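You operate a simulated robot arm through the tools that you are given. There is no shell and no other tool. Be economical: measure what you need, move in short steps, check, and stop when the job is done.

Carry out the task below with a simulated robot arm. There is one attempt and no reset: what you move stays moved.

TASK
Turn the can tester dial to 3300.
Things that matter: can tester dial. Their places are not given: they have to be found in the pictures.

It is judged by the outcome, as a careful person would: the job done as asked, and still so three seconds after it is handed in. It fails if anything else is knocked over, pushed out of place, dropped, spilled or broken.

THE ROBOT
A 6-joint arm with a two-finger parallel gripper, fixed in place. Base frame: the origin is at the foot of the arm, x ahead of it, y to its left, z up. Lengths are in m, angles in degrees, forces in N, time in s.
Its first joint turns from -66.0 to 66.0 degrees. Payload 2.1 kg.
Tool frame: the origin (TCP) lies between the finger pads and is the grasp point; the fingertips stand 0.03 m ahead of it; z points along the fingers, y is the line along which they close. The gripper opens to 0.094 m. The fingers are 0.028 m wide and 0.01 m thick; the gripper's body (0.05 by 0.096 m) begins 0.055 m behind the TCP.
Orientation is told as [roll, pitch, yaw] about the base's x, y, z axes, in that order, counted from this pose: with the fingers straight down and closing along the base's y, the tool's x points along the base's -x, its y along +y and its z along -z.

THE INTERFACE
- The arm moves only by the tool servo_tool. Its argument "moves" is one flat list of numbers, 7 for each row, row after row: the turn, a rotation vector about the base's x, y, z in degrees, then the shift along the base's x, y, z in m, then the gripper command, from -1 (shut) to 1 (fully open), values between in proportion. In form: [wx, wy, wz, tx, ty, tz, hand, wx, wy, wz, tx, ty, tz, hand, ...]. A call has 1 to 8 rows; each row shifts and turns the commanded pose from where the row before left it. A row lasts 0.2 s, in which the tool goes at most 0.05 m and 8.6 degrees; a call with a longer step from one row to the next is refused whole, and so is a gripper value outside its range. A pose out of reach is approached as far as the arm can. The call stops where the force on the tool passes 40 N (or 10 N more than at its start, if that is more) or the arm is blocked; 0.2 s more then pass. The fingers move at their own pace (about 0.072 m/s each) and stop on an object; they squeeze with about 43 N. The grip force told is the motor's: it shows also when the fingers shut on nothing. Time passes only in rows, and 0.2 s behind the last, so rows that do not move let the fingers close. It gives the time, the measured TCP pose, the force on the tool (base axes), the opening and the grip force at its end, in the units of the frame above (readings bear some noise), and new pictures: "pictures" is both (left out), scene, wrist or none.
- Cameras (640 x 400 px; columns grow to the right, rows downward): "scene" is fixed at [0.0837, -0.4042, 0.494]; the picture's right is [0.39, -0.92, 0.00], its down [-0.44, -0.19, -0.88] and it looks along [0.81, 0.35, -0.48] (base axes); focal length 344 px, centre (320, 200). "wrist" rides on the gripper at [-0.037, 0, -0.058] in the tool frame; the picture's right is [0.00, -1.00, 0.00], its down [0.97, 0.00, -0.24] and it looks along [0.24, 0.00, 0.97] (tool axes); focal length 218 px, centre (320, 200).
- point_at(camera, pixels): for up to 12 pixels [column, row] of the newest picture of that camera ("zoom" is the newest enlarged one), the place [x, y, z] in the base frame of the surface seen there, good to about 0.002 m. No time passes.
- zoom(camera, box): a new picture of the part [left, top, right, bottom] of that camera's present view, enlarged. No time passes.
- job_done(): hands the job in; it is judged then, once.

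Work in short steps. Measure before you move; look again where a grasp or a placing could have gone wrong, and mend it. You have 60 turns and 100 pictures in all, the two below and enlarged ones among them. Open the gripper and draw the arm clear of the work before you hand the job in, unless the task says otherwise; then end with one line.

The tools are called after ">>>" as a command line: name --argument value ..., lists and objects as JSON in quotes. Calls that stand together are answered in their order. servo_tool: Moves the arm, as the interface text tells. Its arguments: {"type":"object","properties":{"moves":{"type":"array","items":{"type":"number"}},"pictures":{"type":"string","enum":["both","scene","wrist","none"]}},"required":["moves"]} The other tools are called the same way: point_at (camera, pixels) gives the place of the surface under pixels of a picture; zoom (camera, box) takes an enlarged picture of a part of a camera's view; job_done () hands the job in.

At the start:

```text
time_s: 0.0
eef_pos: [0.2228, -0.2806, 0.3267]
orientation: [0.1, 0.1, 0.0]
ft_force: [0.2, 0.3, 0.1]
grip_width: 0.0939
grip_force: 0.0
```

scene: 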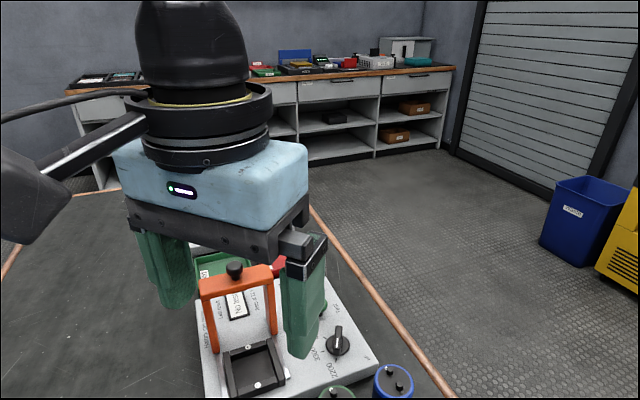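
wrist: 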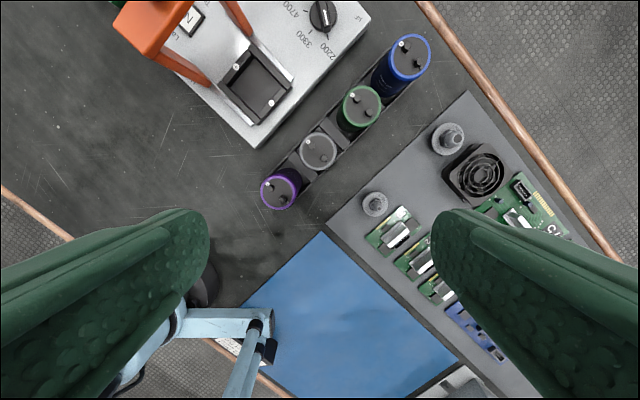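

The dial shows in the wrist view near (323,14) and in the scene view near (338,342). I'll zoom in on both and measure it.

>>> zoom --camera "wrist" --box '[240, 0, 400, 100]'

>>> zoom --camera "scene" --box '[260, 290, 420, 390]'

>>> point_at --camera "scene" --pixels '[[338, 330], [338, 342], [338, 352], [326, 347], [350, 347], [360, 360], [316, 352], [332, 370], [336, 309], [234, 268]]'

>>> point_at --camera "wrist" --pixels '[[323, 14], [323, 5], [323, 24], [310, 15], [336, 15], [303, 38], [327, 50], [360, 20], [410, 55], [365, 105]]'

```text
4.00 times, centred on (320, 50) of wrist
```

zoom: 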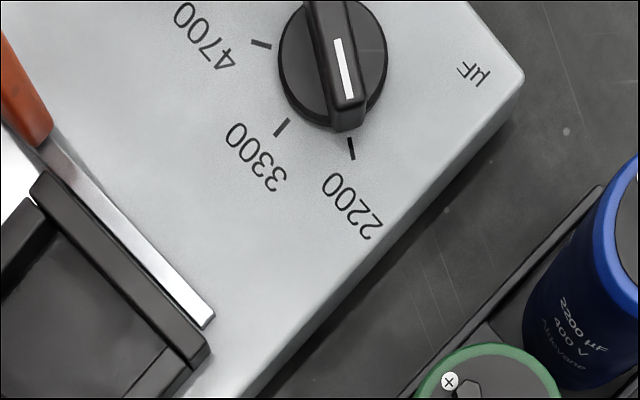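

```text
4.00 times, centred on (340, 340) of scene
```

zoom: 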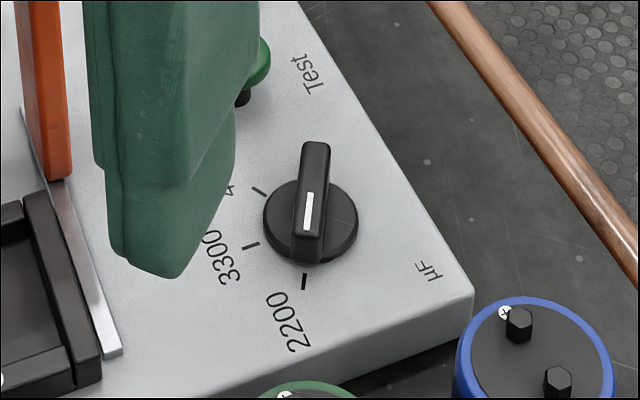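

```text
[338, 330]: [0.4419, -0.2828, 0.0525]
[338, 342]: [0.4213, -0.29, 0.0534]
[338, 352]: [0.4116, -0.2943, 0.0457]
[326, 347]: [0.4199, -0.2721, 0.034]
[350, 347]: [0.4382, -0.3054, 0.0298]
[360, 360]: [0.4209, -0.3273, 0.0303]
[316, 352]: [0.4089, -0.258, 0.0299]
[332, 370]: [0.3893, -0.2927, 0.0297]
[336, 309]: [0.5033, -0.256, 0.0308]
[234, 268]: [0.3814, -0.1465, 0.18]
```

```text
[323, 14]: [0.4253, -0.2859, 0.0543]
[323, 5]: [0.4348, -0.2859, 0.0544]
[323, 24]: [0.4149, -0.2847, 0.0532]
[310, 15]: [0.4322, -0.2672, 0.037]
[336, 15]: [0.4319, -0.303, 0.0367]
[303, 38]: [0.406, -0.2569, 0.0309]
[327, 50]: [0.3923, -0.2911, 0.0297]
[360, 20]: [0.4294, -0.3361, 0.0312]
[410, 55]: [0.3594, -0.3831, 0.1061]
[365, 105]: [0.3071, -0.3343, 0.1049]
```

The handle top is near (0.427,-0.286,0.054) and currently points at 2200. I'll measure the ticks and the neighbouring orange gate and button.

>>> point_at --camera "wrist" --pixels '[[327.5, 34.5], [328.2, 39.5], [308.8, 34], [312, 30], [303, 10.5], [307, 11.5], [324.5, 10], [327, 24.5], [245, 30], [200, 80], [185, 10], [130, 20]]'

>>> point_at --camera "scene" --pixels '[[270, 268], [274, 330], [205, 280], [214, 350], [250, 270], [280, 262], [338, 328], [336, 347], [325, 307], [395, 372], [283, 375], [225, 355]]'

```text
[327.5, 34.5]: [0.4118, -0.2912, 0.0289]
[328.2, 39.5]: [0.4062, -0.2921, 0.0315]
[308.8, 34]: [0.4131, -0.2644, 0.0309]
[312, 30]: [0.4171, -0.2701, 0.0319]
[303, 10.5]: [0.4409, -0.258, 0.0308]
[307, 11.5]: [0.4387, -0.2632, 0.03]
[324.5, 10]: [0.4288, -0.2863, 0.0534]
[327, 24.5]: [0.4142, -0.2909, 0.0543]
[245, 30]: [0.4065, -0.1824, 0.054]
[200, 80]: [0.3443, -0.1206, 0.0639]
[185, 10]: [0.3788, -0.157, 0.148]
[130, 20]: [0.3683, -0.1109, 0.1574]
```

```text
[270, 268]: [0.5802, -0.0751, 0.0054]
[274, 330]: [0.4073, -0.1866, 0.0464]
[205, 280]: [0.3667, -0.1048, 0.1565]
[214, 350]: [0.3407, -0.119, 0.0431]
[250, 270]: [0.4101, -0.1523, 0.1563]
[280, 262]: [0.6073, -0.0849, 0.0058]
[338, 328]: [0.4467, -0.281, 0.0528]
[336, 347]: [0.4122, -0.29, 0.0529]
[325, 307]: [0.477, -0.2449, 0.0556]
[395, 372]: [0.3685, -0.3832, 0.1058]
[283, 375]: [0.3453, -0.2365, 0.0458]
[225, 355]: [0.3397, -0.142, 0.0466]
```

The dial centre works out at about (0.4327,-0.2844). The handle axis is at about 17° yaw, and 3300 is about 61° clockwise from above. I'll move above the dial with yaw 17.

>>> servo_tool --moves '[0, 0, 3, 0.035, -0.0006, -0.01, 1, 0, 0, 3, 0.035, -0.0006, -0.01, 1, 0, 0, 3, 0.035, -0.0006, -0.02, 1, 0, 0, 3, 0.035, -0.0006, -0.03, 1, 0, 0, 3, 0.035, -0.0007, -0.03, 1, 0, 0, 2, 0.0349, -0.0007, -0.03, 1, 0, 0, 0, 0, 0, -0.03, 1, 0, 0, 0, 0, 0, 0, 1]'

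```text
time_s: 1.8
eef_pos: [0.4337, -0.284, 0.1661]
orientation: [-0.1, 0.1, 17.0]
ft_force: [0.4, -0.3, 0.1]
grip_width: 0.094
grip_force: 0.0
```

scene: 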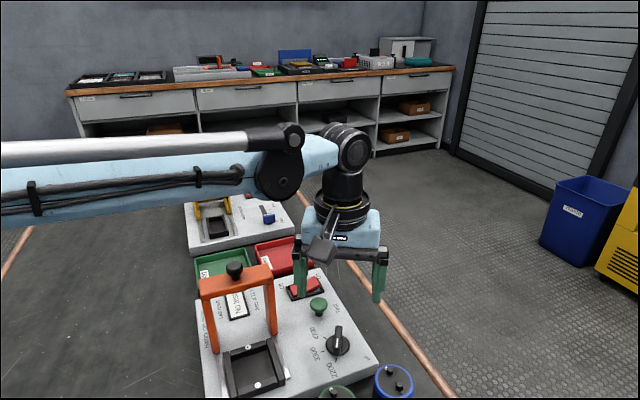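
wrist: 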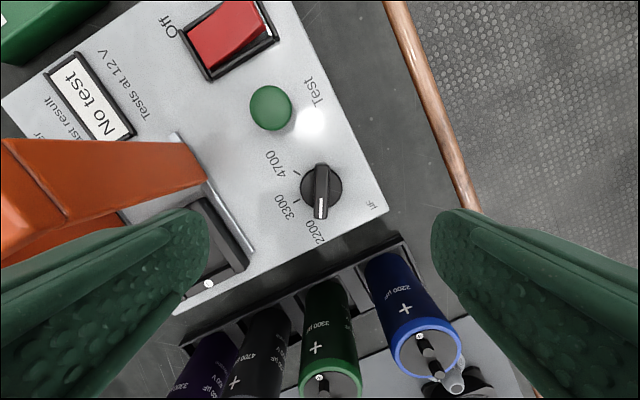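

The dial is now directly under the tool at (321,192). I'll zoom in to refine the centre and angle.

>>> zoom --camera "wrist" --box '[256, 145, 384, 225]'

>>> point_at --camera "wrist" --pixels '[[321, 167], [320, 217], [322, 190], [318, 225], [298, 201], [297, 175], [302, 190], [341, 188], [328, 190], [315, 190]]'

```text
5.00 times, centred on (320, 185) of wrist
```

zoom: 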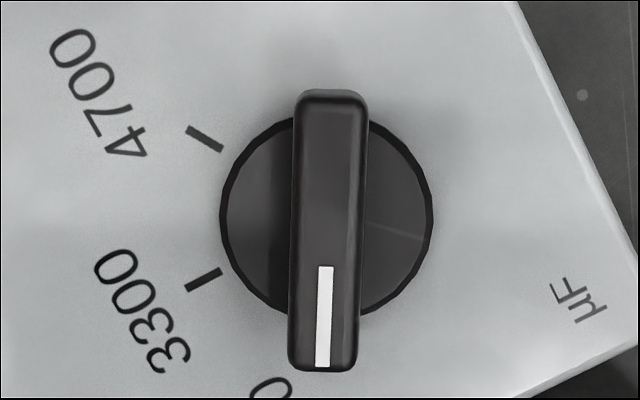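

```text
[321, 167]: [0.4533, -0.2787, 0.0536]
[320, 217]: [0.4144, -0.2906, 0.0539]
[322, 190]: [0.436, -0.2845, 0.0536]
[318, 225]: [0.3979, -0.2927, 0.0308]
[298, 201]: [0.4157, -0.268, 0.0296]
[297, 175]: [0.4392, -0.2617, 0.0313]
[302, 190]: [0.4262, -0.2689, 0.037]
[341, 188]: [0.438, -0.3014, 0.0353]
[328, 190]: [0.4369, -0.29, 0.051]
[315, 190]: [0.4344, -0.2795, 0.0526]
```

The handle is centred at (0.434,-0.2846) and aligned. The 3300 tick is about 60° from 2200. I'll narrow the fingers and descend so they straddle the handle.

>>> servo_tool --moves '[0, 0, 0, 0, -0.0005, 0, 0, 0, 0, -1, 0, 0, -0.03, 0, 0, 0, 0, 0, 0, -0.03, 0, 0, 0, 0, 0, 0, -0.02, 0, 0, 0, 0, 0, 0, -0.012, 0, 0, 0, 0, 0, 0, 0, 0]'

```text
time_s: 3.2
eef_pos: [0.4329, -0.2849, 0.0737]
orientation: [0.0, -0.1, 16.1]
ft_force: [-0.2, 0.1, 0.4]
grip_width: 0.0469
grip_force: 0.0
```

scene: 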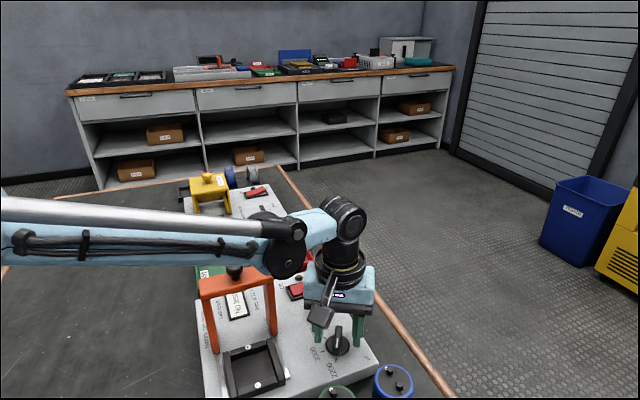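
wrist: 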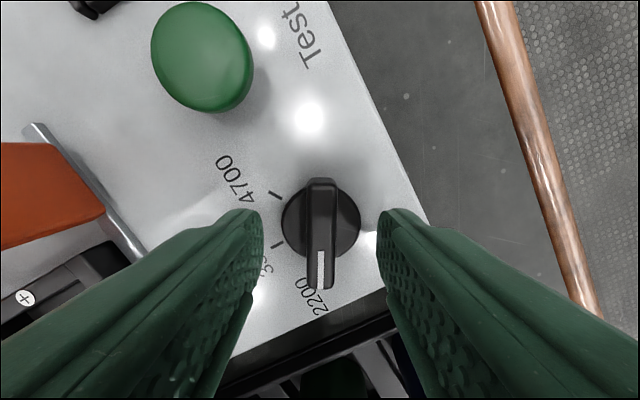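

The fingers straddle the handle evenly, so I'll lower 2 mm and close.

>>> servo_tool --moves '[0, 0, 0, 0, 0, -0.002, 0, 0, 0, 0, 0, 0, 0, -1, 0, 0, 0, 0, 0, 0, -1, 0, 0, 0, 0, 0, 0, -1]' --pictures "wrist"

```text
time_s: 4.2
eef_pos: [0.4315, -0.2854, 0.0725]
orientation: [0.0, 0.0, 15.9]
ft_force: [3.5, -4.6, -2.7]
grip_width: 0.0119
grip_force: 45.3
```

wrist: 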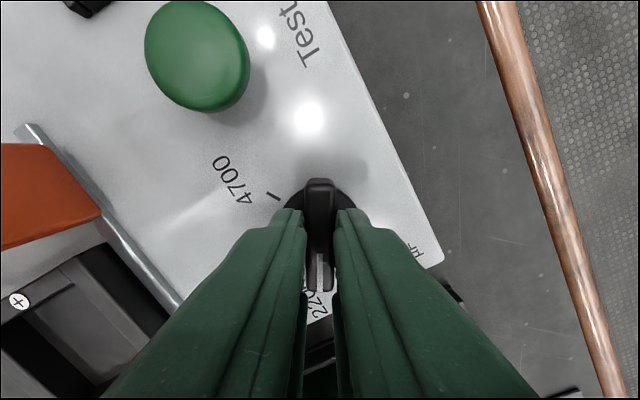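

I have a firm grip (0.0119 m, low side force). I'll turn 59° clockwise in place.

>>> servo_tool --moves '[0, 0, -7, 0, 0, 0, -1, 0, 0, -7, 0, 0, 0, -1, 0, 0, -7, 0, 0, 0, -1, 0, 0, -7, 0, 0, 0, -1]' --pictures "wrist"

```text
time_s: 5.2
eef_pos: [0.4334, -0.2845, 0.0709]
orientation: [0.0, 0.0, -12.3]
ft_force: [1.5, -4.1, -18.4]
grip_width: 0.0119
grip_force: 44.7
```

wrist: 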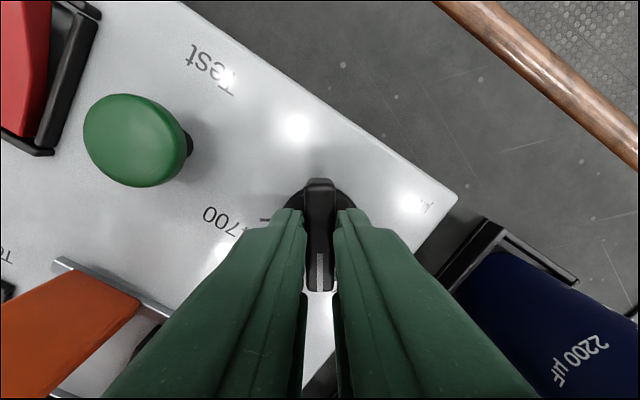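

The dial turns with the gripper. I'll continue to yaw ≈ -43.5.

>>> servo_tool --moves '[0, 0, -7, 0, 0, 0, -1, 0, 0, -7, 0, 0, 0, -1, 0, 0, -7, 0, 0, 0, -1, 0, 0, -7, 0, 0, 0, -1, 0, 0, -3.2, 0, 0, 0, -1, 0, 0, 0, 0, 0, 0, -1]' --pictures "wrist"

```text
time_s: 6.6
eef_pos: [0.4318, -0.2845, 0.0721]
orientation: [0.0, 0.2, -43.2]
ft_force: [3.2, 2.5, -33.0]
grip_width: 0.0118
grip_force: 45.0
```

wrist: 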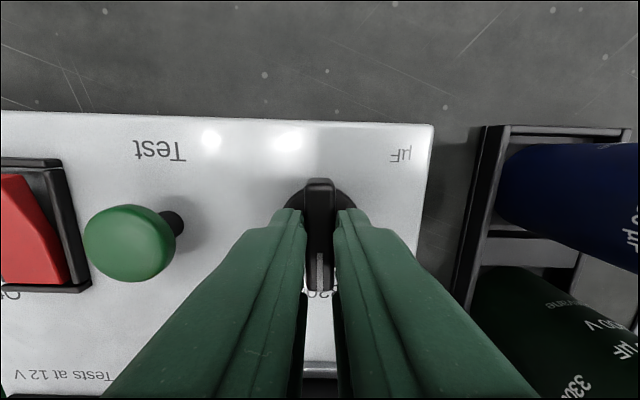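

Yaw is -43.2. I'll release to half opening, rise, and look.

>>> servo_tool --moves '[0, 0, 0, 0, 0, 0, -0.3, 0, 0, 0, 0, 0, 0, -0.3, 0, 0, 0, 0, 0, 0.02, -0.3, 0, 0, 0, 0, 0, 0.03, -0.3, 0, 0, 0, 0, 0, 0.04, 0, 0, 0, 0, 0, 0, 0.03, 0, 0, 0, 0, 0, 0, 0, 0]'

>>> zoom --camera "wrist" --box '[256, 145, 384, 225]'

>>> zoom --camera "scene" --box '[260, 290, 420, 390]'

```text
time_s: 8.2
eef_pos: [0.4309, -0.2853, 0.1932]
orientation: [0.0, 0.1, -43.2]
ft_force: [1.0, 0.2, -0.3]
grip_width: 0.0471
grip_force: 0.1
```

scene: 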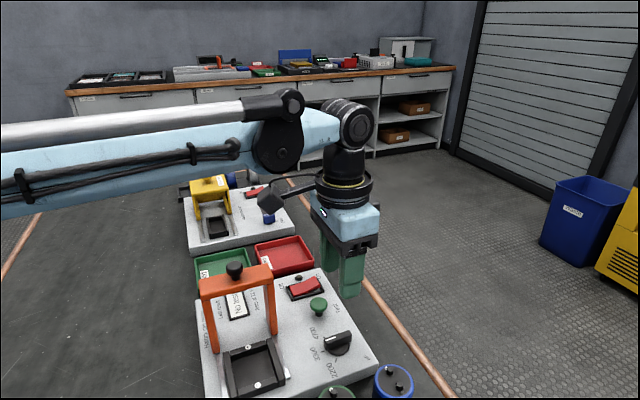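
wrist: 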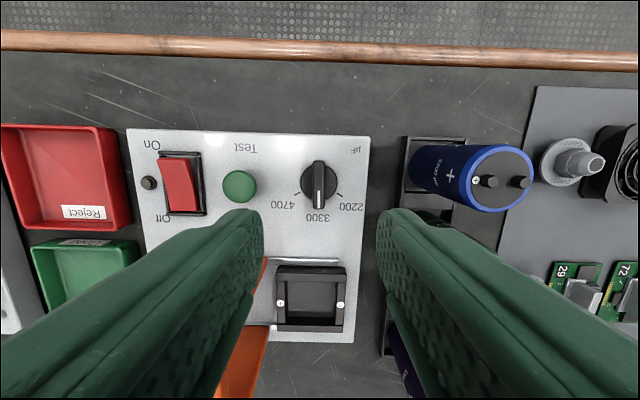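

```text
5.00 times, centred on (320, 185) of wrist
```

zoom: 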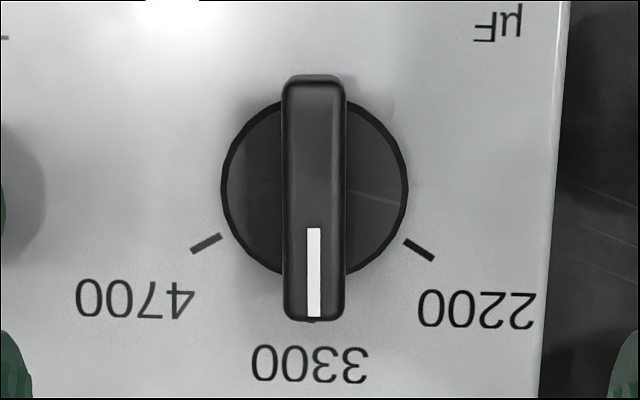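

```text
4.00 times, centred on (340, 340) of scene
```

zoom: 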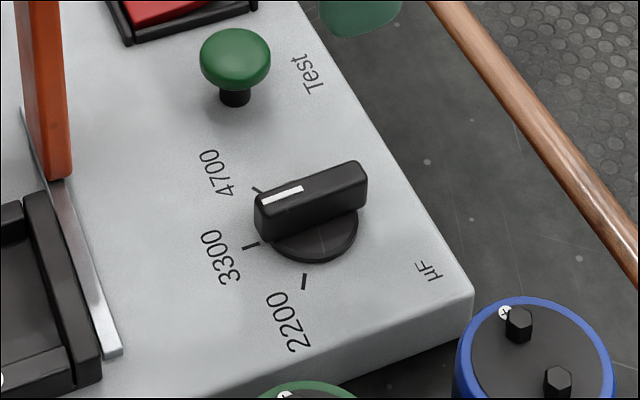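

The dial points straight at 3300 with the other two ticks symmetric on either side, and nothing else has moved. I'll open the gripper and draw clear.

>>> servo_tool --moves '[0, 0, 0, 0, 0, 0.04, 1, 0, 0, 0, 0, 0, 0.04, 1, 0, 0, 0, -0.03, 0, 0.03, 1, 0, 0, 0, -0.03, 0, 0, 1, 0, 0, 0, 0, 0, 0, 1]' --pictures "scene"

```text
time_s: 9.4
eef_pos: [0.3706, -0.2855, 0.3028]
orientation: [0.0, 0.0, -43.1]
ft_force: [0.2, 0.2, -0.3]
grip_width: 0.0939
grip_force: 0.1
```

scene: 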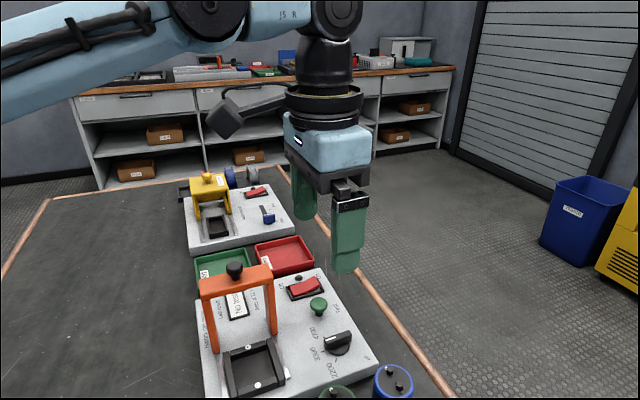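

The arm is clear with the gripper open, and the dial is still at 3300. I'm handing the job in.

>>> job_done

```text
The job is handed in.
```

The can tester dial is set to 3300, nothing else appears disturbed in the pictures, and the arm is clear with the gripper open.
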